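You operate a simulated robot arm through the tools that you are given. There is no shell and no other tool. Be economical: measure what you need, move in short steps, check, and stop when the job is done.

The job below is to be done with a simulated robot arm. You get a single attempt, and the scene is never put back.

Task
Fetch the narrow calf pad and stand it on top of the lilac footplate. Open the pads crate, put the green brush in the inside of the pads crate and shut the crate again. Put the gold oil tin on the top of the kit table away on the work end of the long bench. Take the latch block on the top of the kit table and put it away on the work end of the long bench. Take the tin that says "grease" from the top of the kit table and leave it on the green tray. Do these in any order. Set down upright: narrow calf pad, latch block.

It is judged by the outcome, as a careful person would: the job done as asked, and still so three seconds after it is handed in. It fails if anything else is knocked over, pushed out of place, dropped, spilled or broken.

Robot
A 6-joint arm with a fingered hand on a trunk, on a base that drives. Base frame: it is fixed to the floor where the robot stands at the start and does not move with it; the origin is under the middle of the robot, x ahead of it, y to its left, z up. Lengths are in mm, angles in degrees, forces in N, time in s.
With the tool pointing down near the work surface it reaches from about 500 to 800 mm from the robot's upright axis, wherever it stands. Its first joint turns from -166.0 to 166.0 degrees. Places, roughly: cream tin, violet tin [750, -2750, 750]; gold oil tin (6x6x3 cm) [800, -2300, 800]; green brush (8x4x4 cm) [800, -1100, 800]; green tray (19x9x4 cm) [900, -2900, 800]; inside of the pads crate [-3600, -2100, 800]; latch block (3x9x5 cm) [900, -2500, 800]; lilac footplate (19x13x7 cm) [800, -3200, 800]; narrow calf pad (5x10x14 cm) [700, -100, 900]; pads crate [-3700, -2100, 700]; work end of the long bench [0, -4900, 800]. Payload 4 kg.
The TCP is the grasp point between the finger pads, 20 mm short of the fingertips. In the tool frame z runs along the fingers and y along their closing line. The gripper opens to 140 mm. The gripper's body begins 54 mm behind the TCP. The gripper is a hand of 3 fingers: y runs from the thumb to the fingers, the wrist lies at [0, 0, -215] in the tool frame, and closing takes about 1.5 s.
Orientation is that of the tool frame in the base frame, as [roll, pitch, yaw] about the fixed x, y, z axes, in that order (R = Rz(yaw) Ry(pitch) Rx(roll)). With the fingers straight down and closing along the base's y, the tool's x points along the base's -x, its y along +y and its z along -z.

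Tools
- The arm moves only by the tool apply_moves. Its argument "motion" is a list of rows, each a list of 3 entries, a list of its own where there are three numbers: the shift along the tool's x, y, z in mm, then the turn, a rotation vector about the tool's x, y, z in degrees, then the finger opening in mm, from 0 to 140. In form: [[[x, y, z], [ax, ay, az], fingers], ...]. A call has 1 to 20 rows; each row shifts and turns the commanded pose from where the row before left it, along the tool's axes as they then stand. A row lasts 0.2 s, in which the tool goes at most 50 mm and 8.6 degrees; a call with a longer step from one row to the next is refused whole, and so is a gripper value outside its range. Where a pose cannot be reached the arm comes as near as it can. A force on the tool above 40 N (or 10 N above the force at the start of the call, whichever is more), or a blocked arm, ends the call early, and 0.2 s more pass. The fingers move at their own pace (about 45 mm/s each) and stop on an object; they squeeze with about 28 N. The grip force told is the motor's: it shows also when the fingers shut on nothing. Time passes only in rows, and 0.2 s behind the last, so rows that do not move let the fingers close. It gives the time, the measured TCP pose, the force on the tool (base axes), the opening and the grip force at its end, in the units of the frame above (readings bear some noise), with the torque about the TCP (base axes, N m) and any sound that the robot's microphone picked up, and new pictures: "pictures" is both (left out), scene, wrist or none.
- Cameras (640 x 400 px; columns grow to the right, rows downward): "scene" is now at [56.7, 160.4, 1556.6]; the picture's right is [-0.38, -0.92, 0.00], its down [-0.63, 0.26, -0.73] and it looks along [0.67, -0.28, -0.68] (base axes); focal length 268 px, centre (320, 200). "wrist" rides on the gripper at [74, -43, -79] in the tool frame; the picture's right is [0.50, 0.87, 0.00], its down [-0.59, 0.34, -0.73] and it looks along [-0.64, 0.37, 0.68] (tool axes); focal length 275 px, centre (320, 200). There is no depth. A picture from a camera that has moved, and an enlarged one, comes with that camera's place and axes in the base frame and with its lens.
- lift_body(by): slides the trunk up (or, below 0, down) by that many mm; the arm and the scene camera ride with it, the base frame stays. It gives what a move gives, with no picture.
- steer(legs): drives the robot by 1 to 6 legs, each [ahead, left, turn to the left] in mm, mm and degrees, along the robot's own axes; the way and the turn of a leg run together, so that a leg with both is an arc; at most 1500 mm and 180 degrees a leg. The arm and the cameras ride along, it lands a little off, and it stops where it bumps. It gives what a move gives, and a new picture of the scene camera.
- set_grasp(shape): the hand has 3 fingers and takes this shape, open, in about a second: jaw (thumb against the fingers, like two jaws); tri (thumb and two fingers); tip (a fingertip pinch); poke (one finger out to press); point (the index stretched); flat (the hand flat); cup (the hand cupped); fist (a fist). The gripper value then closes the fingers along that shape, each until it touches; the sizes above hold for jaw. It gives what a move gives, with no picture.
- turn_head(pan, tilt): turns the head with the scene camera to pan (to the left, within 120 degrees either way) and tilt (down, from -29 to 69), counted from straight ahead of the robot. It gives what a move gives, and a new picture of the scene camera.
- enlarge(camera, box): a new picture of the part [left, top, right, bottom] of that camera's present view, enlarged. The clock stands still meanwhile.
- job_done(): hands the job in; it is judged then, once.

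Go step by step. Nothing tells you exact positions but the pictures and the camera data: compare them with the known pose of the tool, close in by small moves and look again before you grip or let go. The budget is 186 turns and 260 pictures, counting those below and the enlarged ones. Unless the task says otherwise, let go and move clear before handing in.

The tools are called after "Request:" by a JSON object that holds its "method" and its "body". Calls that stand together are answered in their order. apply_moves: Moves the arm, as the interface text tells. Its arguments: {"type":"object","properties":{"motion":{"type":"array"},"pictures":{"type":"string","enum":["both","scene","wrist","none"]}},"required":["motion"]} The other tools are called the same way: lift_body (by) slides the trunk up or down; set_grasp (shape) gives the hand a shape; steer (legs) drives the base; turn_head (pan, tilt) turns the head that bears the scene camera; enlarge (camera, box) takes an enlarged picture of a part of a camera's view; job_done () hands the job in.

At the start:

```text
time: 0.0
tool_pos: [487.7, 4.4, 1057.5]
tcp_rot: [179.9, 0.1, 180.0]
wrist_force: [-0.6, 0.8, -0.5]
moment: [-0.02, 0.04, -0.02]
finger_gap: 140.2
grip_force: 0.0
shape: jaw
trunk travel left (down, up): [-150.0, 440.0]
robot x, y, heading: [-1.5, -0.9, 0.1]
head pan, tilt: [-22.4, 43.2]
```

scene: 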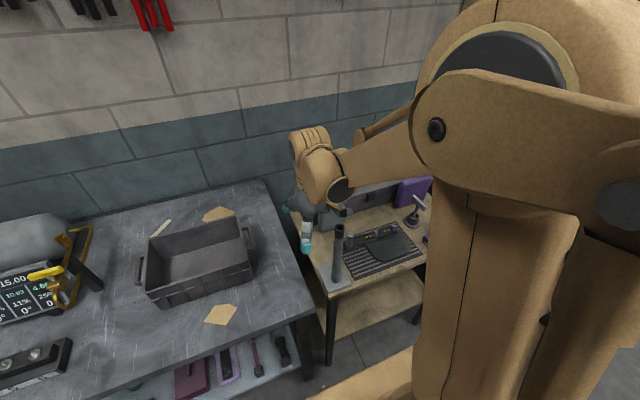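
wrist: 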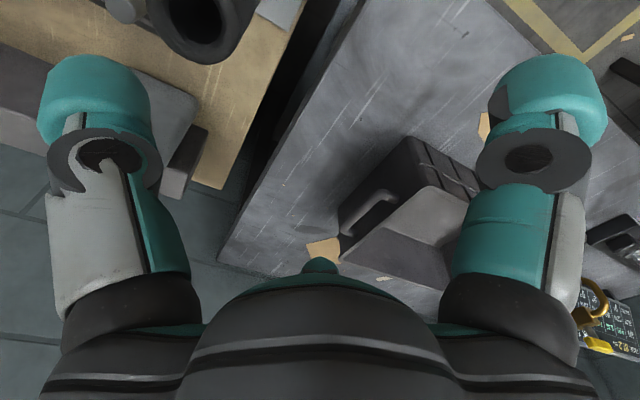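

I see a bench with a grey crate to the left and another table ahead on the right, partly hidden by the arm. I'll look around with the head first.

Request:
{"method": "turn_head", "body": {"pan": -60, "tilt": 35}}

Request:
{"method": "turn_head", "body": {"pan": 10, "tilt": 40}}

Request:
{"method": "turn_head", "body": {"pan": -110, "tilt": 20}}

```text
time: 1.0
tool_pos: [486.8, 4.2, 1056.5]
tcp_rot: [179.9, 0.0, 180.0]
wrist_force: [-0.8, 0.5, -0.2]
moment: [-0.03, 0.01, -0.01]
finger_gap: 139.7
grip_force: 0.0
shape: jaw
trunk travel left (down, up): [-150.0, 440.0]
robot x, y, heading: [-1.5, -1.1, -0.0]
head pan, tilt: [-60.0, 35.0]
camera scene: at [24.3, 115.7, 1568.8], right [-0.87, -0.5, 0.0], down [-0.29, 0.5, -0.82], along [0.41, -0.71, -0.57], focal length 268 px, centre (320, 200)
```

scene: 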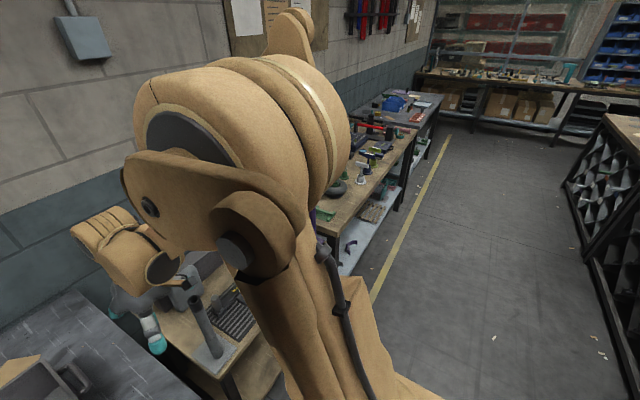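

```text
time: 2.5
tool_pos: [487.6, 3.4, 1057.0]
tcp_rot: [179.9, -0.1, 179.9]
wrist_force: [-0.9, 0.4, 0.2]
moment: [-0.02, 0.0, -0.05]
finger_gap: 139.9
grip_force: 0.0
shape: jaw
trunk travel left (down, up): [-150.0, 440.0]
robot x, y, heading: [4.3, -1.8, 0.2]
head pan, tilt: [10.0, 40.0]
camera scene: at [64.0, 206.6, 1561.3], right [0.17, -0.98, 0.0], down [-0.63, -0.11, -0.77], along [0.75, 0.13, -0.64], focal length 268 px, centre (320, 200)
```

scene: 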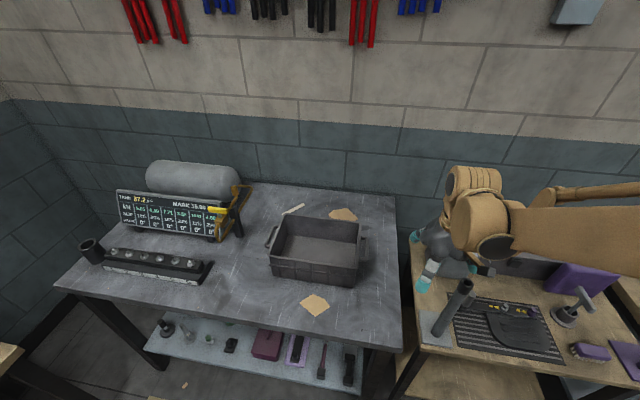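

```text
time: 4.5
tool_pos: [487.1, 4.3, 1057.1]
tcp_rot: [-180.0, 0.0, 180.0]
wrist_force: [0.7, -0.3, 0.7]
moment: [0.01, -0.03, 0.0]
finger_gap: 139.6
grip_force: 0.1
shape: jaw
trunk travel left (down, up): [-150.0, 440.0]
robot x, y, heading: [-0.2, -0.9, -0.2]
head pan, tilt: [-110.0, 20.0]
camera scene: at [-51.6, 104.4, 1592.7], right [-0.94, 0.34, 0.0], down [0.12, 0.32, -0.94], along [-0.32, -0.88, -0.34], focal length 268 px, centre (320, 200)
```

scene: 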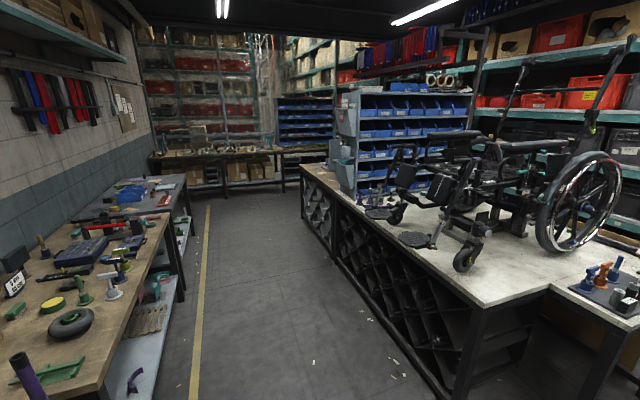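

The wooden table right of the steel bench likely holds the calf pad, but the arm hides it. I'll lift the trunk for clearance and strafe right to view it from the side.

Request:
{"method": "lift_body", "body": {"by": 200}}

Request:
{"method": "steer", "body": {"legs": [[-100, -600, 0]]}}

Request:
{"method": "turn_head", "body": {"pan": 10, "tilt": 45}}

```text
time: 6.6
tool_pos: [487.6, 4.1, 1257.0]
tcp_rot: [180.0, 0.1, -180.0]
wrist_force: [0.1, 0.3, -0.3]
moment: [0.0, 0.0, 0.01]
finger_gap: 139.9
grip_force: 0.0
shape: jaw
trunk travel left (down, up): [-350.0, 240.0]
robot x, y, heading: [-1.3, -1.7, -0.0]
head pan, tilt: [-110.0, 20.0]
```

```text
time: 10.0
tool_pos: [385.6, -597.3, 1257.3]
tcp_rot: [-180.0, 0.0, 179.8]
wrist_force: [-0.2, 0.1, -0.1]
moment: [0.02, -0.04, -0.01]
finger_gap: 139.9
grip_force: 0.1
shape: jaw
trunk travel left (down, up): [-350.0, 240.0]
robot x, y, heading: [-97.6, -596.3, -0.4]
head pan, tilt: [-110.0, 20.0]
camera scene: at [-152.3, -494.2, 1792.7], right [-0.94, 0.35, 0.0], down [0.12, 0.32, -0.94], along [-0.33, -0.88, -0.34], focal length 268 px, centre (320, 200)
```

scene: 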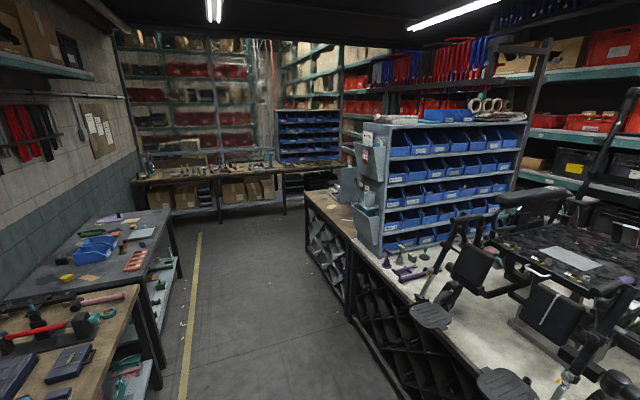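

```text
time: 12.0
tool_pos: [387.1, -596.5, 1257.1]
tcp_rot: [180.0, 0.0, 179.6]
wrist_force: [0.0, 0.2, -0.5]
moment: [0.01, 0.03, -0.02]
finger_gap: 139.6
grip_force: 0.1
shape: jaw
trunk travel left (down, up): [-350.0, 240.0]
robot x, y, heading: [-99.8, -596.7, -0.2]
head pan, tilt: [10.0, 45.0]
camera scene: at [-39.7, -392.2, 1754.0], right [0.17, -0.99, 0.0], down [-0.7, -0.12, -0.71], along [0.7, 0.12, -0.71], focal length 268 px, centre (320, 200)
```

scene: 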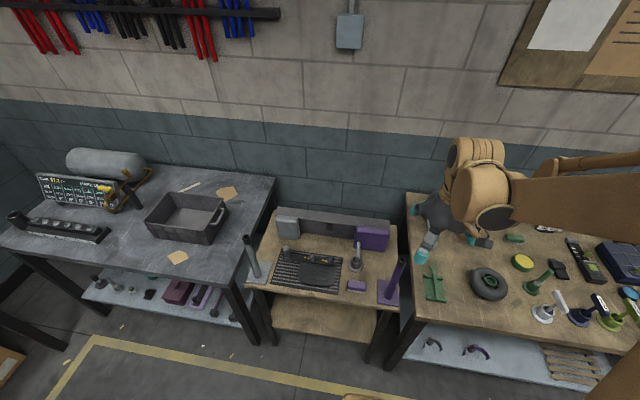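

Request:
{"method": "enlarge", "body": {"camera": "scene", "box": [230, 190, 420, 310]}}

Request:
{"method": "enlarge", "body": {"camera": "scene", "box": [400, 200, 640, 350]}}

```text
3.33 times, centred on (325, 250) of scene
camera zoom: at [-39.7, -392.2, 1754.0], right [0.17, -0.99, 0.0], down [-0.7, -0.12, -0.71], along [0.7, 0.12, -0.71], focal length 892 px, centre (303, 33)
```

zoom: 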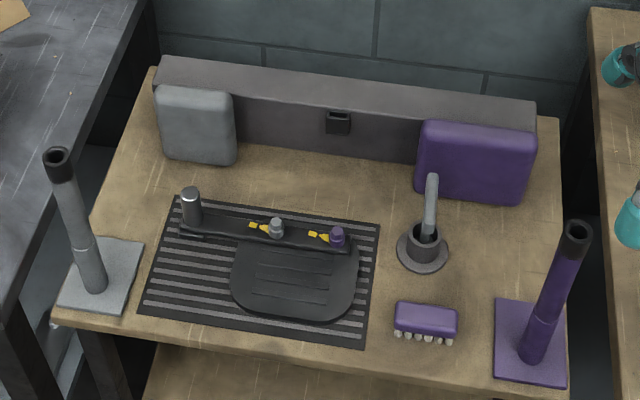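

```text
2.67 times, centred on (520, 275) of scene
camera zoom: at [-39.7, -392.2, 1754.0], right [0.17, -0.99, 0.0], down [-0.7, -0.12, -0.71], along [0.7, 0.12, -0.71], focal length 714 px, centre (-213, 0)
```

zoom: 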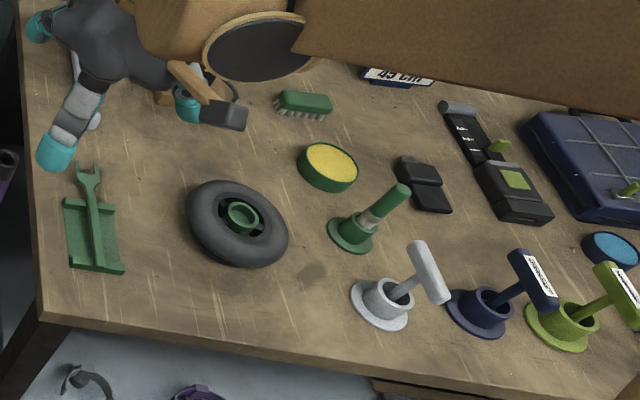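

The narrow calf pad is the grey one standing before the dark beam on the small table (about x 660, y -133); the green brush is near (809, -1111). I'll drive in front of the pad and extend the hand above it.

Request:
{"method": "steer", "body": {"legs": [[100, 463, 0.2]]}}

Request:
{"method": "apply_moves", "body": {"motion": [[[-45, 0, 0], [0, 0, 0], 140], [[-45, 0, 0], [0, 0, 0], 140], [[-45, 0, 0], [0, 0, 0], 140], [[0, 0, 45], [0, 0, 0], 140], [[0, 0, 45], [0, 0, 0], 140], [[0, 0, 45], [0, 0, 0], 140], [[0, 0, 45], [0, 0, 0], 140]]}}

```text
time: 14.9
tool_pos: [488.7, -127.7, 1256.6]
tcp_rot: [180.0, 0.0, 179.9]
wrist_force: [0.0, -0.3, -0.7]
moment: [0.01, 0.01, 0.03]
finger_gap: 139.7
grip_force: 0.0
shape: jaw
trunk travel left (down, up): [-350.0, 240.0]
robot x, y, heading: [1.0, -131.6, -0.2]
head pan, tilt: [10.0, 45.0]
camera scene: at [62.3, 75.2, 1753.8], right [0.17, -0.99, 0.0], down [-0.7, -0.12, -0.71], along [0.7, 0.12, -0.71], focal length 268 px, centre (320, 200)
```

scene: 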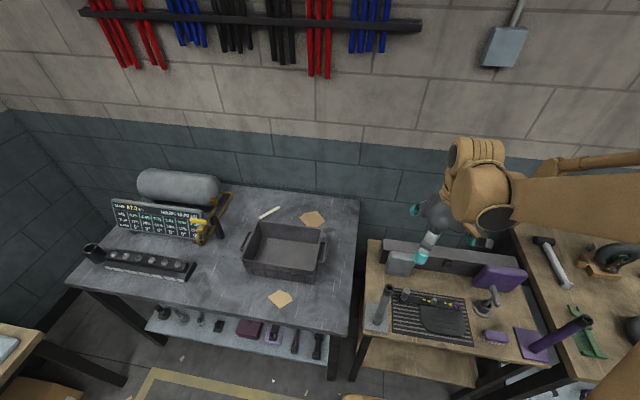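

```text
time: 16.5
tool_pos: [623.9, -129.8, 1076.7]
tcp_rot: [-180.0, -0.2, 179.9]
wrist_force: [-0.1, 0.2, -0.4]
moment: [0.03, 0.01, -0.03]
finger_gap: 139.7
grip_force: 0.0
shape: jaw
trunk travel left (down, up): [-350.0, 240.0]
robot x, y, heading: [0.7, -132.1, -0.2]
head pan, tilt: [10.0, 45.0]
camera scene: at [63.9, 74.1, 1753.9], right [0.17, -0.99, 0.0], down [-0.7, -0.12, -0.71], along [0.7, 0.12, -0.71], focal length 268 px, centre (320, 200)
camera wrist: at [548.6, -172.3, 1156.5], right [-0.5, 0.87, 0.0], down [0.59, 0.34, 0.73], along [0.64, 0.37, -0.68], focal length 275 px, centre (320, 200)
```

scene: 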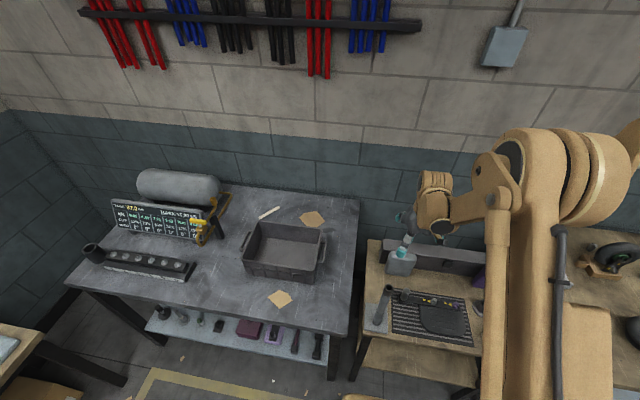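
wrist: 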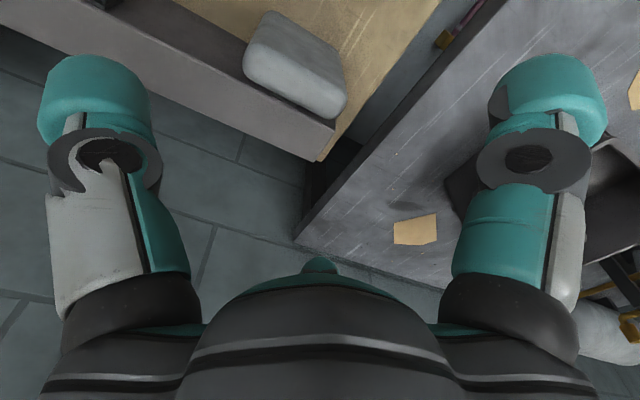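

The pad is visible in both cameras. I'll enlarge to pin down its corners.

Request:
{"method": "enlarge", "body": {"camera": "wrist", "box": [200, 0, 400, 125]}}

Request:
{"method": "enlarge", "body": {"camera": "scene", "box": [350, 200, 510, 300]}}

```text
3.20 times, centred on (300, 62) of wrist
camera zoom: at [548.6, -172.3, 1156.5], right [-0.5, 0.87, 0.0], down [0.59, 0.34, 0.73], along [0.64, 0.37, -0.68], focal length 881 px, centre (384, 640)
```

zoom: 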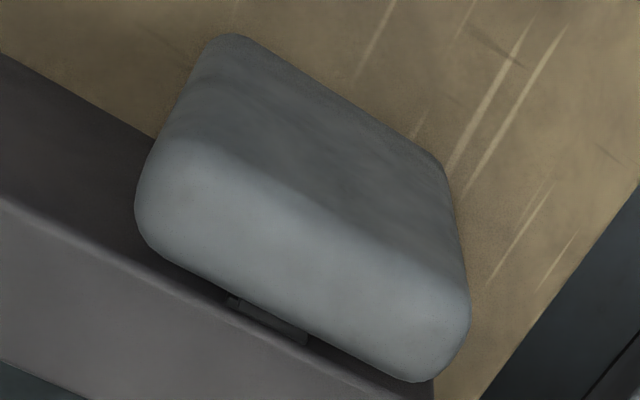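

```text
4.00 times, centred on (430, 250) of scene
camera zoom: at [63.9, 74.1, 1753.9], right [0.17, -0.99, 0.0], down [-0.7, -0.12, -0.71], along [0.7, 0.12, -0.71], focal length 1070 px, centre (-120, 0)
```

zoom: 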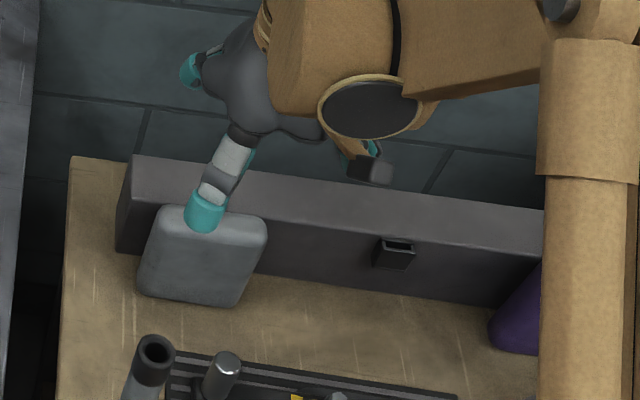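

Triangulated pad top centre is about (655, -136, 915), width along y. I'll come down above it and check again.

Request:
{"method": "apply_moves", "body": {"motion": [[[-31, -6, 0], [0, 0, 0], 140], [[0, 0, 45], [0, 0, 0], 140], [[0, 0, 45], [0, 0, 0], 140], [[0, 0, 22], [0, 0, 0], 140]]}}

Request:
{"method": "enlarge", "body": {"camera": "scene", "box": [350, 180, 510, 280]}}

```text
time: 17.5
tool_pos: [654.8, -134.7, 964.5]
tcp_rot: [180.0, 0.0, 179.9]
wrist_force: [-0.2, 0.1, -0.1]
moment: [-0.02, 0.03, -0.02]
finger_gap: 139.8
grip_force: 0.1
shape: jaw
trunk travel left (down, up): [-350.0, 240.0]
robot x, y, heading: [0.6, -133.2, -0.2]
head pan, tilt: [10.0, 45.0]
camera scene: at [62.3, 74.2, 1754.0], right [0.17, -0.99, 0.0], down [-0.7, -0.12, -0.71], along [0.7, 0.12, -0.71], focal length 268 px, centre (320, 200)
camera wrist: at [579.0, -177.2, 1045.2], right [-0.5, 0.87, 0.0], down [0.59, 0.34, 0.73], along [0.64, 0.37, -0.68], focal length 275 px, centre (320, 200)
```

scene: 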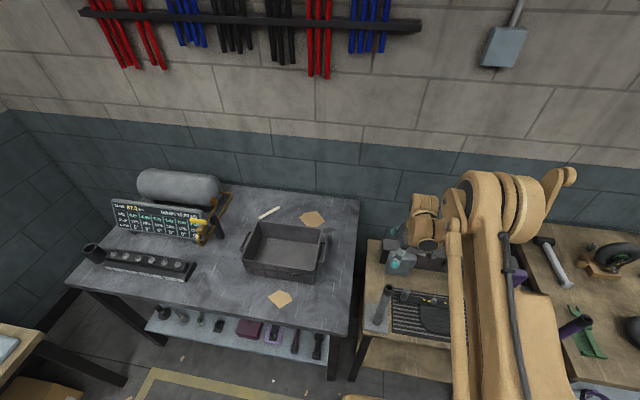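
wrist: 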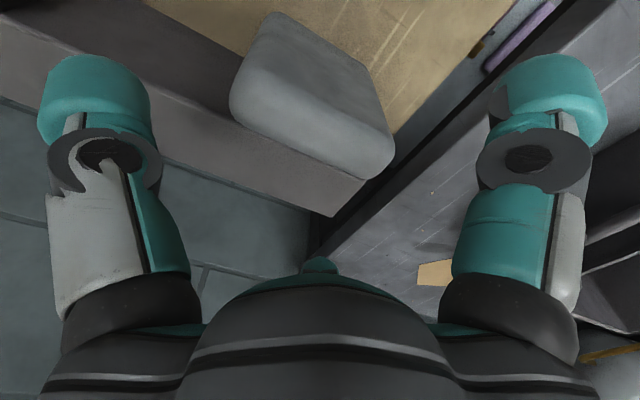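

```text
4.00 times, centred on (430, 230) of scene
camera zoom: at [62.3, 74.2, 1754.0], right [0.17, -0.99, 0.0], down [-0.7, -0.12, -0.71], along [0.7, 0.12, -0.71], focal length 1070 px, centre (-120, 80)
```

zoom: 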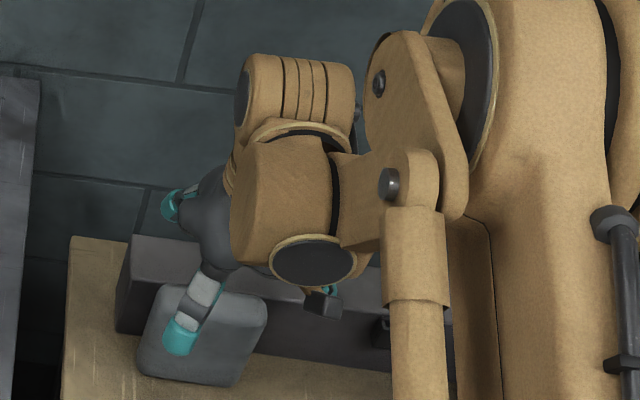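

The fingers look spread 120° apart rather than like two jaws. I'll back up a little, set the jaw shape explicitly and look.

Request:
{"method": "apply_moves", "body": {"motion": [[[0, 0, -45], [0, 0, 0], 140], [[0, 0, -45], [0, 0, 0], 140]], "pictures": "none"}}

Request:
{"method": "set_grasp", "body": {"shape": "jaw"}}

Request:
{"method": "apply_moves", "body": {"motion": [[[0, 0, 0], [0, 0, 0], 90], [[0, 0, 0], [0, 0, 0], 90], [[0, 0, 0], [0, 0, 0], 90]], "pictures": "wrist"}}

Request:
{"method": "enlarge", "body": {"camera": "scene", "box": [350, 160, 510, 260]}}

```text
time: 18.1
tool_pos: [654.5, -134.4, 1057.1]
tcp_rot: [180.0, 0.0, 179.9]
wrist_force: [0.2, 0.0, 0.5]
moment: [0.0, 0.01, -0.02]
finger_gap: 140.1
grip_force: 0.0
shape: jaw
trunk travel left (down, up): [-350.0, 240.0]
robot x, y, heading: [-1.7, -131.9, -0.2]
head pan, tilt: [10.0, 45.0]
```

```text
time: 19.0
tool_pos: [655.3, -135.2, 1054.6]
tcp_rot: [-180.0, 0.0, 179.9]
wrist_force: [-1.0, -0.2, -0.4]
moment: [0.0, 0.01, 0.03]
finger_gap: 139.8
grip_force: 0.0
shape: jaw
trunk travel left (down, up): [-350.0, 240.0]
robot x, y, heading: [1.0, -130.4, -0.1]
head pan, tilt: [10.0, 45.0]
```

```text
time: 19.8
tool_pos: [655.0, -135.1, 1056.2]
tcp_rot: [179.9, 0.1, 179.9]
wrist_force: [-0.7, -0.8, -0.7]
moment: [0.02, 0.0, 0.01]
finger_gap: 90.7
grip_force: 0.0
shape: jaw
trunk travel left (down, up): [-350.0, 240.0]
robot x, y, heading: [3.7, -132.1, 0.3]
head pan, tilt: [10.0, 45.0]
camera wrist: at [579.6, -177.8, 1135.6], right [-0.5, 0.87, 0.0], down [0.59, 0.34, 0.73], along [0.64, 0.37, -0.68], focal length 275 px, centre (320, 200)
```

wrist: 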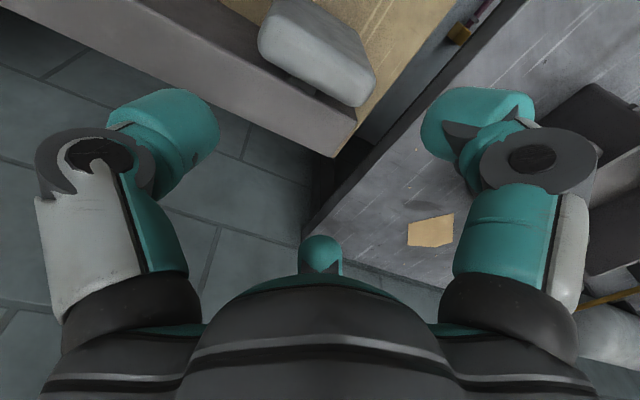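

```text
4.00 times, centred on (430, 210) of scene
camera zoom: at [62.3, 74.2, 1754.0], right [0.17, -0.99, 0.0], down [-0.7, -0.12, -0.71], along [0.7, 0.12, -0.71], focal length 1070 px, centre (-120, 160)
```

zoom: 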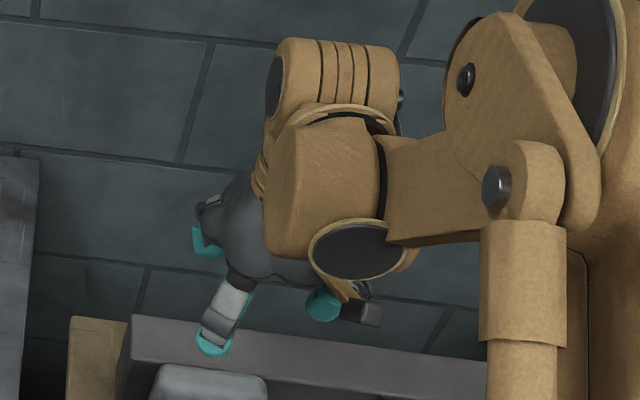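

The hand closes radially in a three-finger pattern. Let me see how the other shapes look before choosing a grasp.

Request:
{"method": "set_grasp", "body": {"shape": "tri"}}

Request:
{"method": "enlarge", "body": {"camera": "wrist", "box": [0, 0, 640, 400]}}

Request:
{"method": "set_grasp", "body": {"shape": "tip"}}

Request:
{"method": "enlarge", "body": {"camera": "wrist", "box": [0, 0, 640, 400]}}

Request:
{"method": "set_grasp", "body": {"shape": "jaw"}}

Request:
{"method": "apply_moves", "body": {"motion": [[[0, 0, 0], [0, 0, 0], 20], [[0, 0, 0], [0, 0, 0], 20], [[0, 0, 0], [0, 0, 0], 20], [[0, 0, 0], [0, 0, 0], 20], [[0, 0, 0], [0, 0, 0], 20], [[0, 0, 0], [0, 0, 0], 20], [[0, 0, 0], [0, 0, 0], 20]], "pictures": "wrist"}}

Request:
{"method": "enlarge", "body": {"camera": "scene", "box": [350, 160, 510, 260]}}

```text
time: 20.7
tool_pos: [655.3, -135.7, 1055.8]
tcp_rot: [180.0, -0.1, 179.9]
wrist_force: [0.2, -0.2, -0.1]
moment: [0.02, 0.04, -0.01]
finger_gap: 139.8
grip_force: 0.1
shape: tri
trunk travel left (down, up): [-350.0, 240.0]
robot x, y, heading: [2.9, -130.9, -0.3]
head pan, tilt: [10.0, 45.0]
```

```text
1.00 times, centred on (320, 200) of wrist (not enlarged: the box is as wide or as high as the picture)
camera zoom: at [579.7, -177.8, 1135.6], right [-0.5, 0.87, 0.0], down [0.59, 0.34, 0.73], along [0.64, 0.37, -0.68], focal length 275 px, centre (320, 200)
```

zoom: 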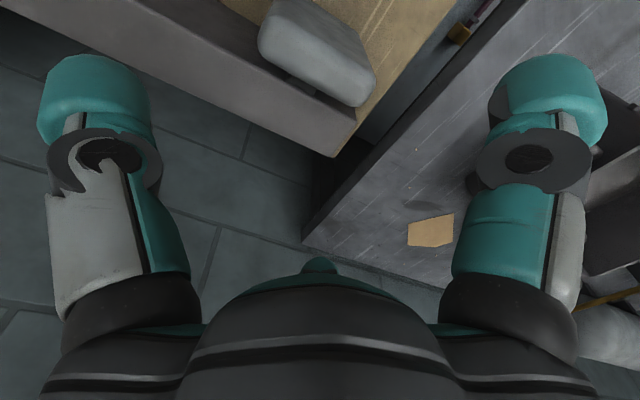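

```text
time: 21.6
tool_pos: [655.0, -135.8, 1056.3]
tcp_rot: [-179.9, 0.0, 179.9]
wrist_force: [0.7, 0.0, 0.8]
moment: [-0.03, -0.01, 0.0]
finger_gap: 140.1
grip_force: 0.0
shape: tip
trunk travel left (down, up): [-350.0, 240.0]
robot x, y, heading: [1.7, -129.5, -0.4]
head pan, tilt: [10.0, 45.0]
```

```text
1.00 times, centred on (320, 200) of wrist (not enlarged: the box is as wide or as high as the picture)
camera zoom: at [579.7, -177.8, 1135.6], right [-0.5, 0.87, 0.0], down [0.59, 0.34, 0.73], along [0.64, 0.37, -0.68], focal length 275 px, centre (320, 200)
```

zoom: 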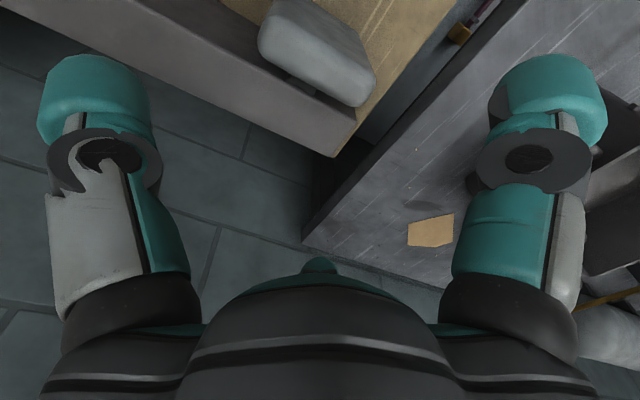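

```text
time: 22.5
tool_pos: [655.2, -135.5, 1056.1]
tcp_rot: [179.9, -0.1, 179.8]
wrist_force: [-0.2, 0.2, 0.6]
moment: [-0.02, -0.01, 0.02]
finger_gap: 139.5
grip_force: 0.1
shape: jaw
trunk travel left (down, up): [-350.0, 240.0]
robot x, y, heading: [2.5, -132.9, -0.3]
head pan, tilt: [10.0, 45.0]
```

```text
time: 24.1
tool_pos: [656.9, -135.6, 1054.8]
tcp_rot: [179.9, 0.0, 179.9]
wrist_force: [0.0, 0.1, -0.4]
moment: [0.03, -0.02, 0.0]
finger_gap: 20.5
grip_force: 0.1
shape: jaw
trunk travel left (down, up): [-350.0, 240.0]
robot x, y, heading: [0.4, -134.7, -0.3]
head pan, tilt: [10.0, 45.0]
camera wrist: at [579.7, -177.8, 1135.6], right [-0.5, 0.87, 0.0], down [0.59, 0.34, 0.73], along [0.64, 0.37, -0.68], focal length 275 px, centre (320, 200)
```

wrist: 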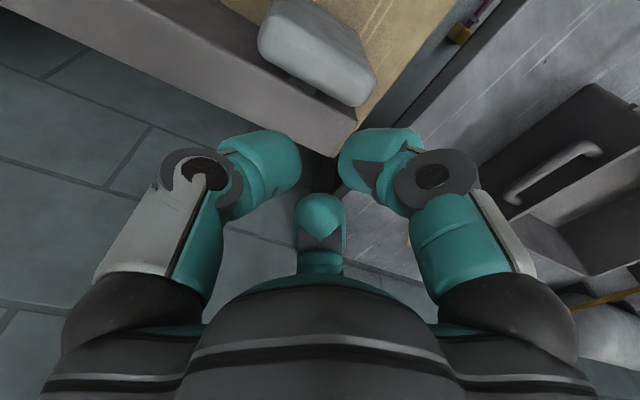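

```text
4.00 times, centred on (430, 210) of scene
camera zoom: at [62.3, 74.2, 1754.0], right [0.17, -0.99, 0.0], down [-0.7, -0.12, -0.71], along [0.7, 0.12, -0.71], focal length 1070 px, centre (-120, 160)
```

zoom: 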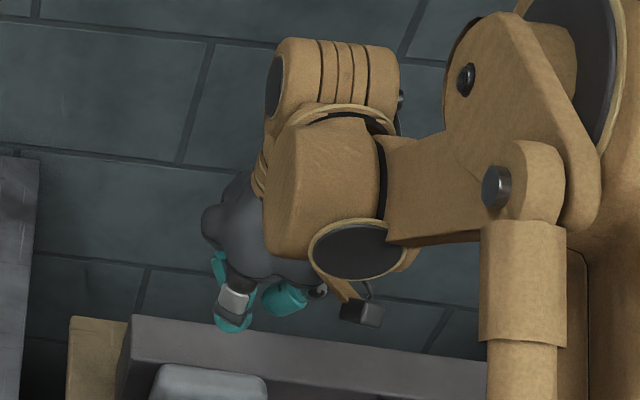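

All shapes share a radial three-finger look. I'll grip the pad across its 50 mm thickness instead (hand turned 90°, thumb in front, fingers behind above the lower beam), which works best.

Request:
{"method": "apply_moves", "body": {"motion": [[[0, 0, 0], [0, 0, 8.5], 120], [[0, 0, 0], [0, 0, 8.5], 120], [[0, 0, 0], [0, 0, 8.5], 120], [[0, 0, 0], [0, 0, 8.5], 120], [[0, 0, 0], [0, 0, 8.5], 120], [[0, 0, 0], [0, 0, 8.5], 120], [[0, 0, 0], [0, 0, 8.5], 120], [[0, 0, 0], [0, 0, 8.5], 120], [[0, 0, 0], [0, 0, 8.5], 120], [[0, 0, 0], [0, 0, 8.5], 120], [[0, 0, 0], [0, 0, 5], 120]], "pictures": "wrist"}}

Request:
{"method": "enlarge", "body": {"camera": "scene", "box": [350, 160, 510, 260]}}

```text
time: 26.5
tool_pos: [654.2, -136.1, 1054.7]
tcp_rot: [180.0, 0.1, 89.7]
wrist_force: [-0.5, 0.0, 0.0]
moment: [-0.01, -0.02, 0.0]
finger_gap: 119.9
grip_force: 0.0
shape: jaw
trunk travel left (down, up): [-350.0, 240.0]
robot x, y, heading: [1.2, -130.2, -0.1]
head pan, tilt: [10.0, 45.0]
camera wrist: at [611.2, -60.8, 1135.2], right [0.87, 0.5, 0.0], down [0.34, -0.59, 0.73], along [0.36, -0.64, -0.68], focal length 275 px, centre (320, 200)
```

wrist: 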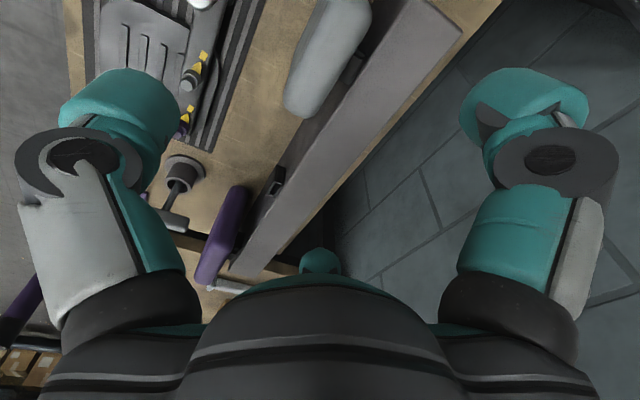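

```text
4.00 times, centred on (430, 210) of scene
camera zoom: at [62.3, 74.2, 1754.0], right [0.17, -0.99, 0.0], down [-0.7, -0.12, -0.71], along [0.7, 0.12, -0.71], focal length 1070 px, centre (-120, 160)
```

zoom: 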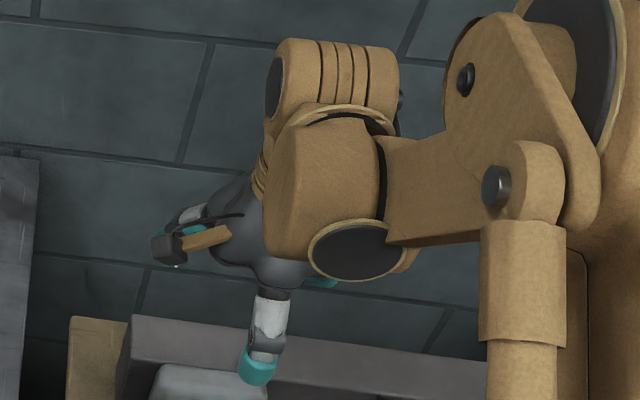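

I'll shift 60 mm to +y so the whole pad shows in the wrist view.

Request:
{"method": "apply_moves", "body": {"motion": [[[40, 0, 0], [0, 0, 0], 120], [[40, 0, 0], [0, 0, 0], 120]], "pictures": "none"}}

Request:
{"method": "enlarge", "body": {"camera": "wrist", "box": [200, 0, 440, 150]}}

Request:
{"method": "enlarge", "body": {"camera": "scene", "box": [350, 200, 510, 300]}}

```text
time: 27.1
tool_pos: [653.8, -55.3, 1055.3]
tcp_rot: [180.0, -0.1, 89.9]
wrist_force: [0.3, 0.4, 0.2]
moment: [-0.01, -0.01, -0.03]
finger_gap: 119.7
grip_force: 0.1
shape: jaw
trunk travel left (down, up): [-350.0, 240.0]
robot x, y, heading: [0.5, -133.9, -0.4]
head pan, tilt: [10.0, 45.0]
```

```text
2.67 times, centred on (320, 75) of wrist
camera zoom: at [611.0, 19.4, 1134.9], right [0.87, 0.5, 0.0], down [0.34, -0.59, 0.73], along [0.36, -0.64, -0.68], focal length 734 px, centre (320, 533)
```

zoom: 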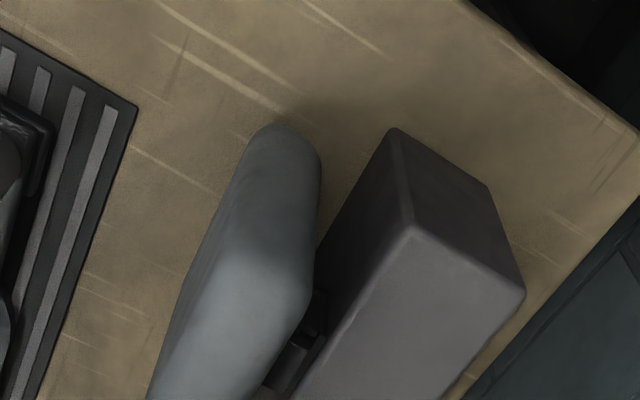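

```text
4.00 times, centred on (430, 250) of scene
camera zoom: at [62.4, 75.0, 1753.9], right [0.17, -0.99, 0.0], down [-0.7, -0.12, -0.71], along [0.7, 0.12, -0.71], focal length 1070 px, centre (-120, 0)
```

zoom: 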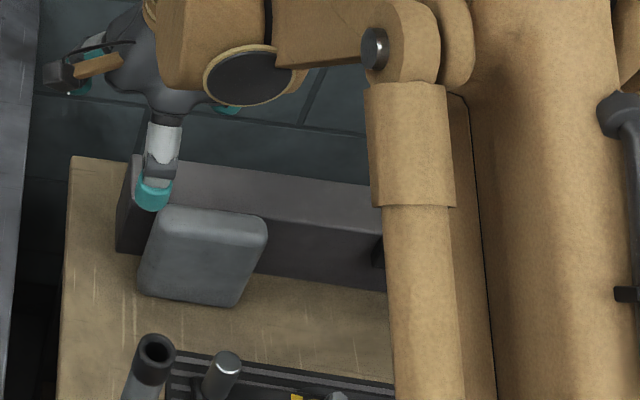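

Pad top centre is at about (652, -135, 920); the beam behind is 880 high with front at x 694. I'll descend to z 906 and close.

Request:
{"method": "apply_moves", "body": {"motion": [[[-40, 0, 0], [0, 0, 0], 120], [[-40, -2, 0], [0, 0, 0], 120], [[0, 0, 40], [0, 0, 0], 120], [[0, 0, 40], [0, 0, 0], 120], [[0, 0, 40], [0, 0, 0], 120], [[0, 0, 30], [0, 0, 0], 120]], "pictures": "wrist"}}

Request:
{"method": "enlarge", "body": {"camera": "scene", "box": [350, 200, 510, 300]}}

```text
time: 28.5
tool_pos: [654.2, -136.8, 905.1]
tcp_rot: [-180.0, -0.1, 89.9]
wrist_force: [0.1, 0.5, -0.2]
moment: [-0.01, -0.01, 0.0]
finger_gap: 119.7
grip_force: 0.1
shape: jaw
trunk travel left (down, up): [-350.0, 240.0]
robot x, y, heading: [4.4, -134.0, 0.2]
head pan, tilt: [10.0, 45.0]
camera wrist: at [609.6, -61.0, 984.6], right [0.87, 0.5, 0.0], down [0.34, -0.59, 0.73], along [0.37, -0.64, -0.68], focal length 275 px, centre (320, 200)
```

wrist: 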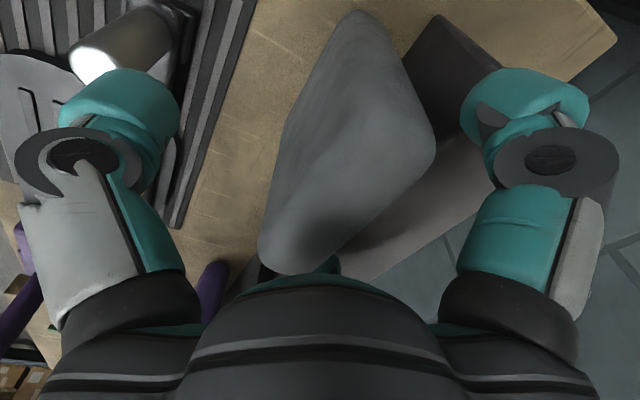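

```text
4.00 times, centred on (430, 250) of scene
camera zoom: at [62.7, 74.0, 1754.0], right [0.17, -0.99, 0.0], down [-0.7, -0.12, -0.71], along [0.7, 0.12, -0.71], focal length 1070 px, centre (-120, 0)
```

zoom: 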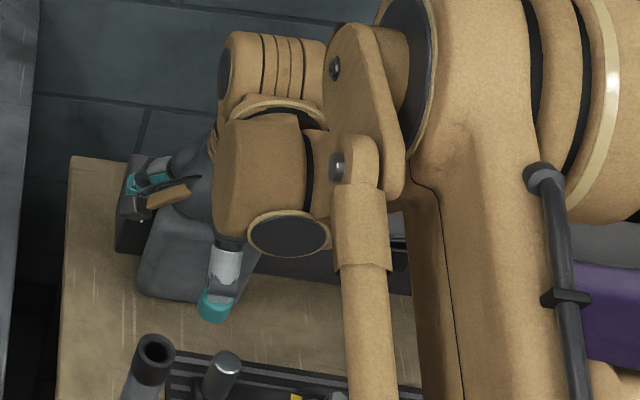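

The pad sits centred between thumb and fingers. Closing now.

Request:
{"method": "apply_moves", "body": {"motion": [[[0, 0, 0], [0, 0, 0], 60], [[0, 0, 0], [0, 0, 0], 60], [[0, 0, 0], [0, 0, 0], 60], [[0, 0, 0], [0, 0, 0], 60], [[0, 0, 0], [0, 0, 0], 30], [[0, 0, 0], [0, 0, 0], 30], [[0, 0, 0], [0, 0, 0], 30], [[0, 0, 0], [0, 0, 0], 30]], "pictures": "wrist"}}

```text
time: 30.0
tool_pos: [657.6, -134.6, 905.2]
tcp_rot: [179.8, 0.0, 89.8]
wrist_force: [24.7, 0.0, 8.9]
moment: [-0.01, -0.46, -0.01]
finger_gap: 34.6
grip_force: 0.1
shape: jaw
trunk travel left (down, up): [-350.0, 240.0]
robot x, y, heading: [-2.6, -133.8, -0.1]
head pan, tilt: [10.0, 45.0]
stopped in row 7: the force on the tool passed its limit at 41 N (the readings are from after the stop); the commanded pose is now the measured one
camera wrist: at [613.5, -61.0, 984.8], right [0.87, 0.5, 0.0], down [0.33, -0.59, 0.74], along [0.37, -0.64, -0.68], focal length 275 px, centre (320, 200)
```

wrist: 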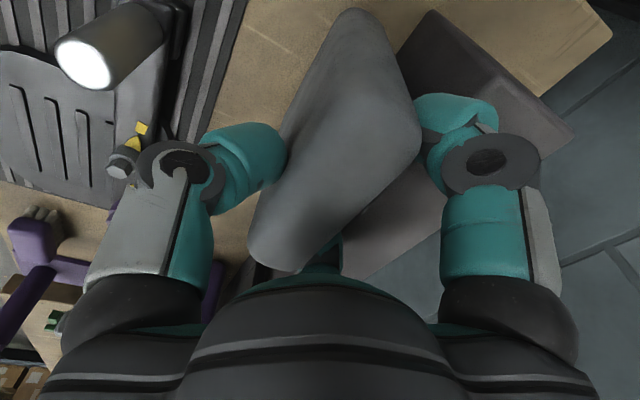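

The rear fingers touch first and push the tool forward, so I should shift a few mm to +x while closing so the thumb meets the front face too.

Request:
{"method": "apply_moves", "body": {"motion": [[[0, 3, 0], [0, 0, 0], 34], [[0, 2, 0], [0, 0, 0], 32], [[0, 0, 0], [0, 0, 0], 28], [[0, 0, 0], [0, 0, 0], 24]], "pictures": "wrist"}}

Request:
{"method": "enlarge", "body": {"camera": "scene", "box": [350, 200, 510, 300]}}

```text
time: 31.0
tool_pos: [661.8, -135.3, 904.3]
tcp_rot: [-180.0, -0.1, 89.9]
wrist_force: [21.3, -0.5, -4.9]
moment: [0.02, -0.37, 0.02]
finger_gap: 44.4
grip_force: 27.8
shape: jaw
trunk travel left (down, up): [-350.0, 240.0]
robot x, y, heading: [1.0, -131.4, 0.0]
head pan, tilt: [10.0, 45.0]
camera wrist: at [618.1, -61.0, 984.0], right [0.87, 0.5, 0.0], down [0.34, -0.59, 0.74], along [0.37, -0.64, -0.68], focal length 275 px, centre (320, 200)
```

wrist: 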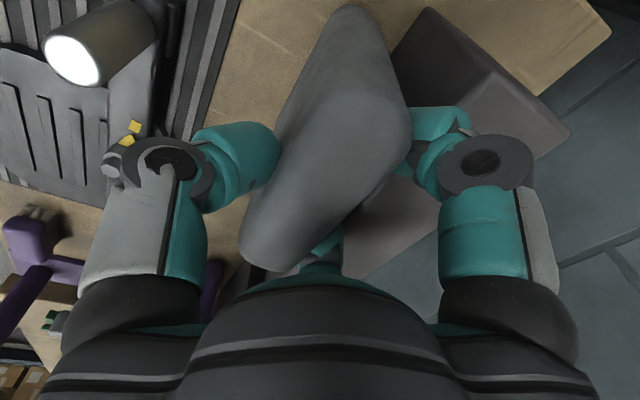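

```text
4.00 times, centred on (430, 250) of scene
camera zoom: at [66.8, 74.1, 1753.8], right [0.17, -0.99, 0.0], down [-0.7, -0.12, -0.71], along [0.69, 0.12, -0.71], focal length 1070 px, centre (-120, 0)
```

zoom: 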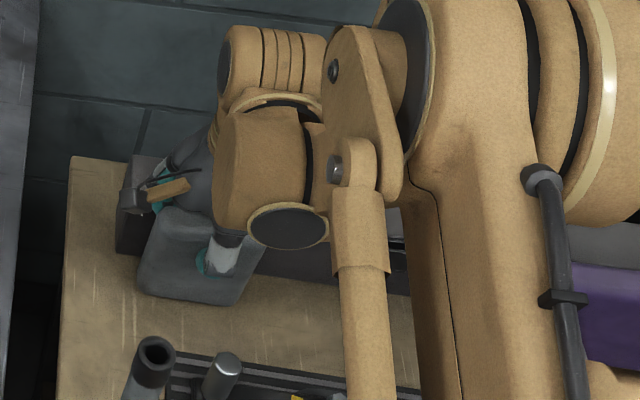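

Gripped (27.8 N) but with about 21 N of sideways load. I'll relax by moving +x a little, then try a small lift.

Request:
{"method": "apply_moves", "body": {"motion": [[[0, 2, 0], [0, 0, 0], 20], [[0, 1, 0], [0, 0, 0], 20]], "pictures": "none"}}

Request:
{"method": "apply_moves", "body": {"motion": [[[0, 0, -8], [0, 0, 0], 20], [[0, 0, -8], [0, 0, 0], 20]], "pictures": "wrist"}}

Request:
{"method": "enlarge", "body": {"camera": "scene", "box": [350, 200, 510, 300]}}

```text
time: 31.6
tool_pos: [663.8, -135.5, 904.8]
tcp_rot: [179.8, 0.0, 89.7]
wrist_force: [12.7, -1.2, -4.2]
moment: [-0.03, -0.27, 0.04]
finger_gap: 42.7
grip_force: 27.6
shape: jaw
trunk travel left (down, up): [-350.0, 240.0]
robot x, y, heading: [0.4, -132.2, -0.2]
head pan, tilt: [10.0, 45.0]
```

```text
time: 32.2
tool_pos: [664.8, -134.0, 918.9]
tcp_rot: [179.8, 0.0, 89.9]
wrist_force: [12.8, 0.2, -7.7]
moment: [-0.01, -0.45, -0.04]
finger_gap: 42.1
grip_force: 28.4
shape: jaw
trunk travel left (down, up): [-350.0, 240.0]
robot x, y, heading: [-1.6, -132.3, -0.3]
head pan, tilt: [10.0, 45.0]
camera wrist: at [620.1, -60.4, 1000.4], right [0.87, 0.5, 0.0], down [0.34, -0.59, 0.74], along [0.37, -0.64, -0.68], focal length 275 px, centre (320, 200)
```

wrist: 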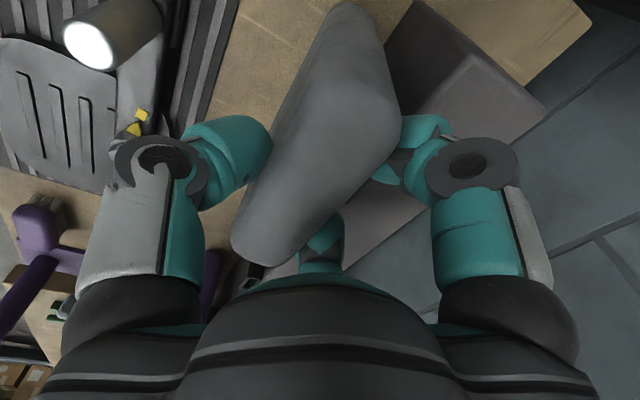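

```text
4.00 times, centred on (430, 250) of scene
camera zoom: at [65.6, 74.2, 1753.8], right [0.17, -0.99, 0.0], down [-0.7, -0.12, -0.71], along [0.7, 0.12, -0.71], focal length 1070 px, centre (-120, 0)
```

zoom: 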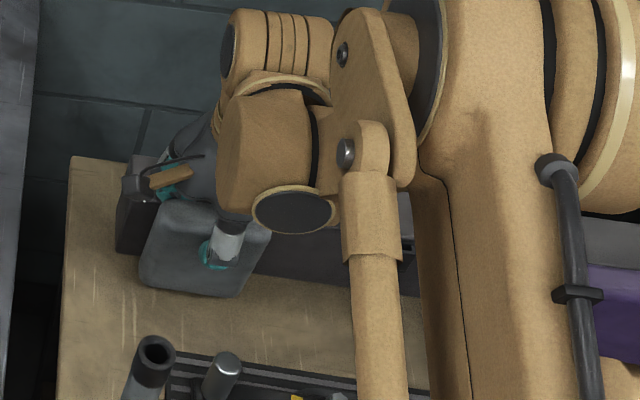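

The pad is rising with the hand. Continue lifting.

Request:
{"method": "apply_moves", "body": {"motion": [[[0, 0, -10], [0, 0, 0], 20], [[0, 0, -10], [0, 0, 0], 20], [[0, 0, -15], [0, 0, 0], 20], [[0, 0, -15], [0, 0, 0], 20]], "pictures": "wrist"}}

Request:
{"method": "enlarge", "body": {"camera": "scene", "box": [350, 190, 510, 290]}}

```text
time: 33.2
tool_pos: [662.6, -134.4, 972.1]
tcp_rot: [179.7, 0.0, 89.8]
wrist_force: [0.1, -0.4, -1.0]
moment: [0.0, -0.03, -0.02]
finger_gap: 41.6
grip_force: 27.4
shape: jaw
trunk travel left (down, up): [-350.0, 240.0]
robot x, y, heading: [4.1, -134.2, -0.1]
head pan, tilt: [10.0, 45.0]
camera wrist: at [618.6, -60.9, 1051.9], right [0.87, 0.5, 0.0], down [0.34, -0.59, 0.74], along [0.37, -0.64, -0.68], focal length 275 px, centre (320, 200)
```

wrist: 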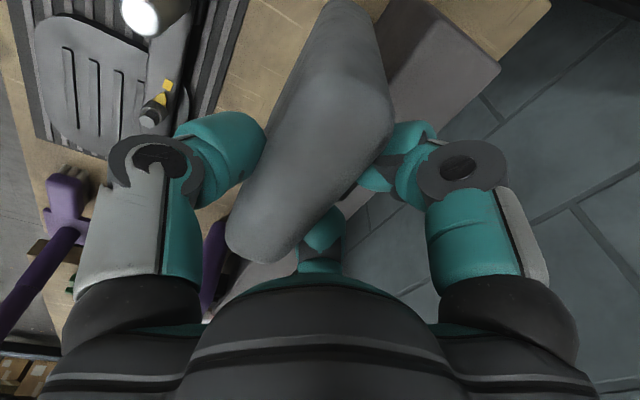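

```text
4.00 times, centred on (430, 240) of scene
camera zoom: at [62.2, 74.2, 1754.0], right [0.17, -0.99, 0.0], down [-0.7, -0.12, -0.71], along [0.7, 0.12, -0.71], focal length 1070 px, centre (-120, 40)
```

zoom: 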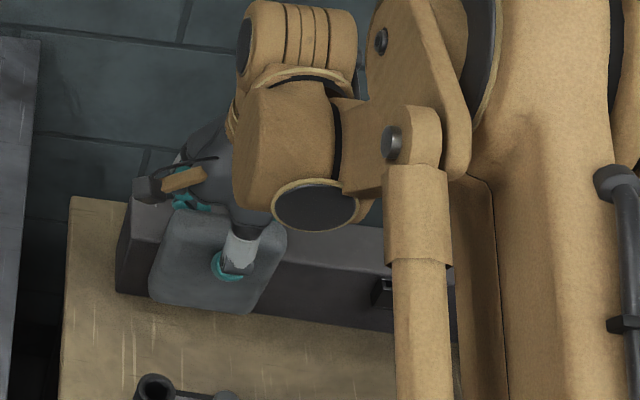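

The pad is free (about 1 N). I'll retract, raise, and drive along the benches to the kit table.

Request:
{"method": "apply_moves", "body": {"motion": [[[0, 0, -30], [0, 0, 0], 20], [[0, 0, -40], [0, 0, 0], 20], [[0, -30, -40], [0, 0, 0], 20], [[0, -40, 0], [0, 0, 0], 20], [[0, -40, 0], [0, 0, 0], 20], [[0, -30, 0], [0, 0, 0], 20]], "pictures": "none"}}

Request:
{"method": "lift_body", "body": {"by": 100}}

Request:
{"method": "steer", "body": {"legs": [[-50, -1300, 0], [0, -1200, 0]]}}

```text
time: 34.6
tool_pos: [521.4, -134.3, 1082.3]
tcp_rot: [179.9, 0.0, 89.8]
wrist_force: [-0.6, 0.7, -2.5]
moment: [0.01, -0.01, -0.01]
finger_gap: 41.8
grip_force: 27.7
shape: jaw
trunk travel left (down, up): [-350.0, 240.0]
robot x, y, heading: [0.3, -131.6, 0.1]
head pan, tilt: [10.0, 45.0]
```

```text
time: 35.9
tool_pos: [523.1, -133.8, 1180.4]
tcp_rot: [179.7, 0.0, 89.8]
wrist_force: [0.7, 0.1, -1.0]
moment: [0.03, -0.02, -0.01]
finger_gap: 41.7
grip_force: 28.1
shape: jaw
trunk travel left (down, up): [-450.0, 140.0]
robot x, y, heading: [-0.5, -133.4, -0.3]
head pan, tilt: [10.0, 45.0]
```

```text
time: 48.1
tool_pos: [477.2, -2634.6, 1180.1]
tcp_rot: [179.8, 0.0, 90.5]
wrist_force: [0.3, -0.4, -1.6]
moment: [0.0, -0.05, 0.01]
finger_gap: 41.9
grip_force: 27.6
shape: jaw
trunk travel left (down, up): [-450.0, 140.0]
robot x, y, heading: [-41.4, -2639.8, 0.3]
head pan, tilt: [10.0, 45.0]
camera scene: at [15.4, -2431.7, 1854.0], right [0.18, -0.98, 0.0], down [-0.7, -0.13, -0.71], along [0.69, 0.13, -0.71], focal length 268 px, centre (320, 200)
```

scene: 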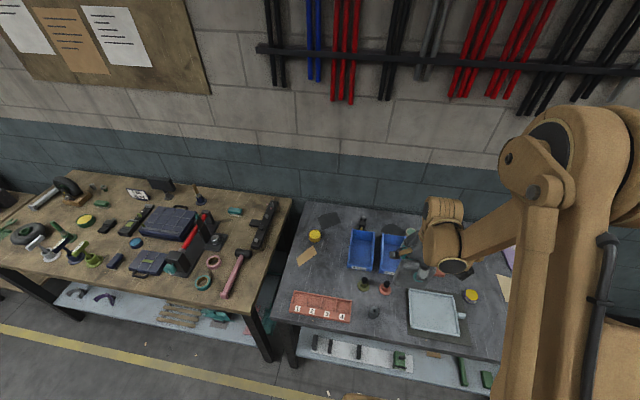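

Now at the kit table. I'll drive further to see its right end (footplate, trays).

Request:
{"method": "steer", "body": {"legs": [[0, -1000, 0]]}}

Request:
{"method": "enlarge", "body": {"camera": "scene", "box": [0, 180, 240, 330]}}

Request:
{"method": "enlarge", "body": {"camera": "scene", "box": [200, 180, 440, 330]}}

```text
time: 53.3
tool_pos: [484.0, -3631.3, 1181.6]
tcp_rot: [179.8, -0.1, 90.3]
wrist_force: [0.8, -0.7, -1.5]
moment: [-0.04, -0.04, -0.02]
finger_gap: 41.7
grip_force: 28.1
shape: jaw
trunk travel left (down, up): [-450.0, 140.0]
robot x, y, heading: [-36.5, -3634.2, 0.3]
head pan, tilt: [10.0, 45.0]
camera scene: at [22.9, -3426.7, 1854.0], right [0.18, -0.98, 0.0], down [-0.7, -0.13, -0.71], along [0.7, 0.13, -0.71], focal length 268 px, centre (320, 200)
```

scene: 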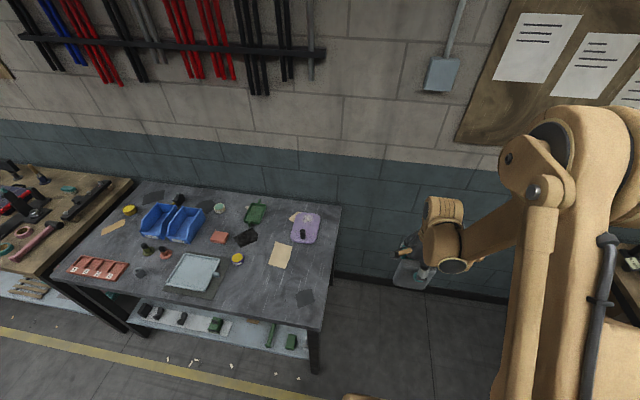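

```text
2.67 times, centred on (120, 255) of scene
camera zoom: at [22.9, -3426.7, 1854.0], right [0.18, -0.98, 0.0], down [-0.7, -0.13, -0.71], along [0.7, 0.13, -0.71], focal length 714 px, centre (853, 53)
```

zoom: 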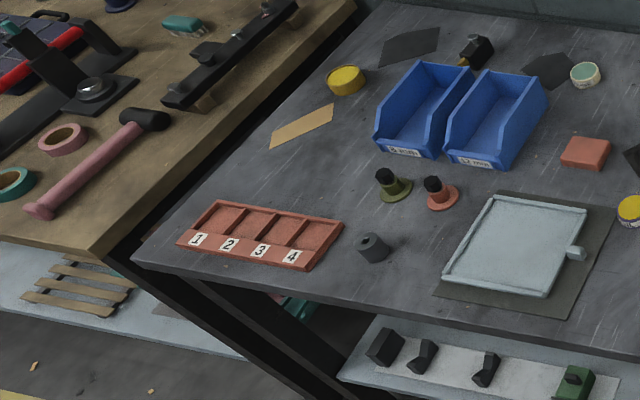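

```text
2.67 times, centred on (320, 255) of scene
camera zoom: at [22.9, -3426.7, 1854.0], right [0.18, -0.98, 0.0], down [-0.7, -0.13, -0.71], along [0.7, 0.13, -0.71], focal length 714 px, centre (320, 53)
```

zoom: 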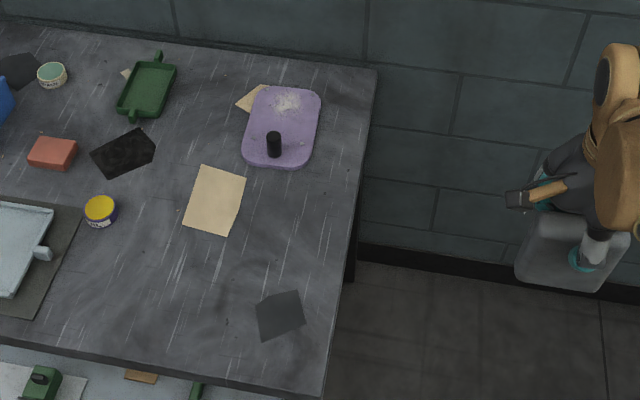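

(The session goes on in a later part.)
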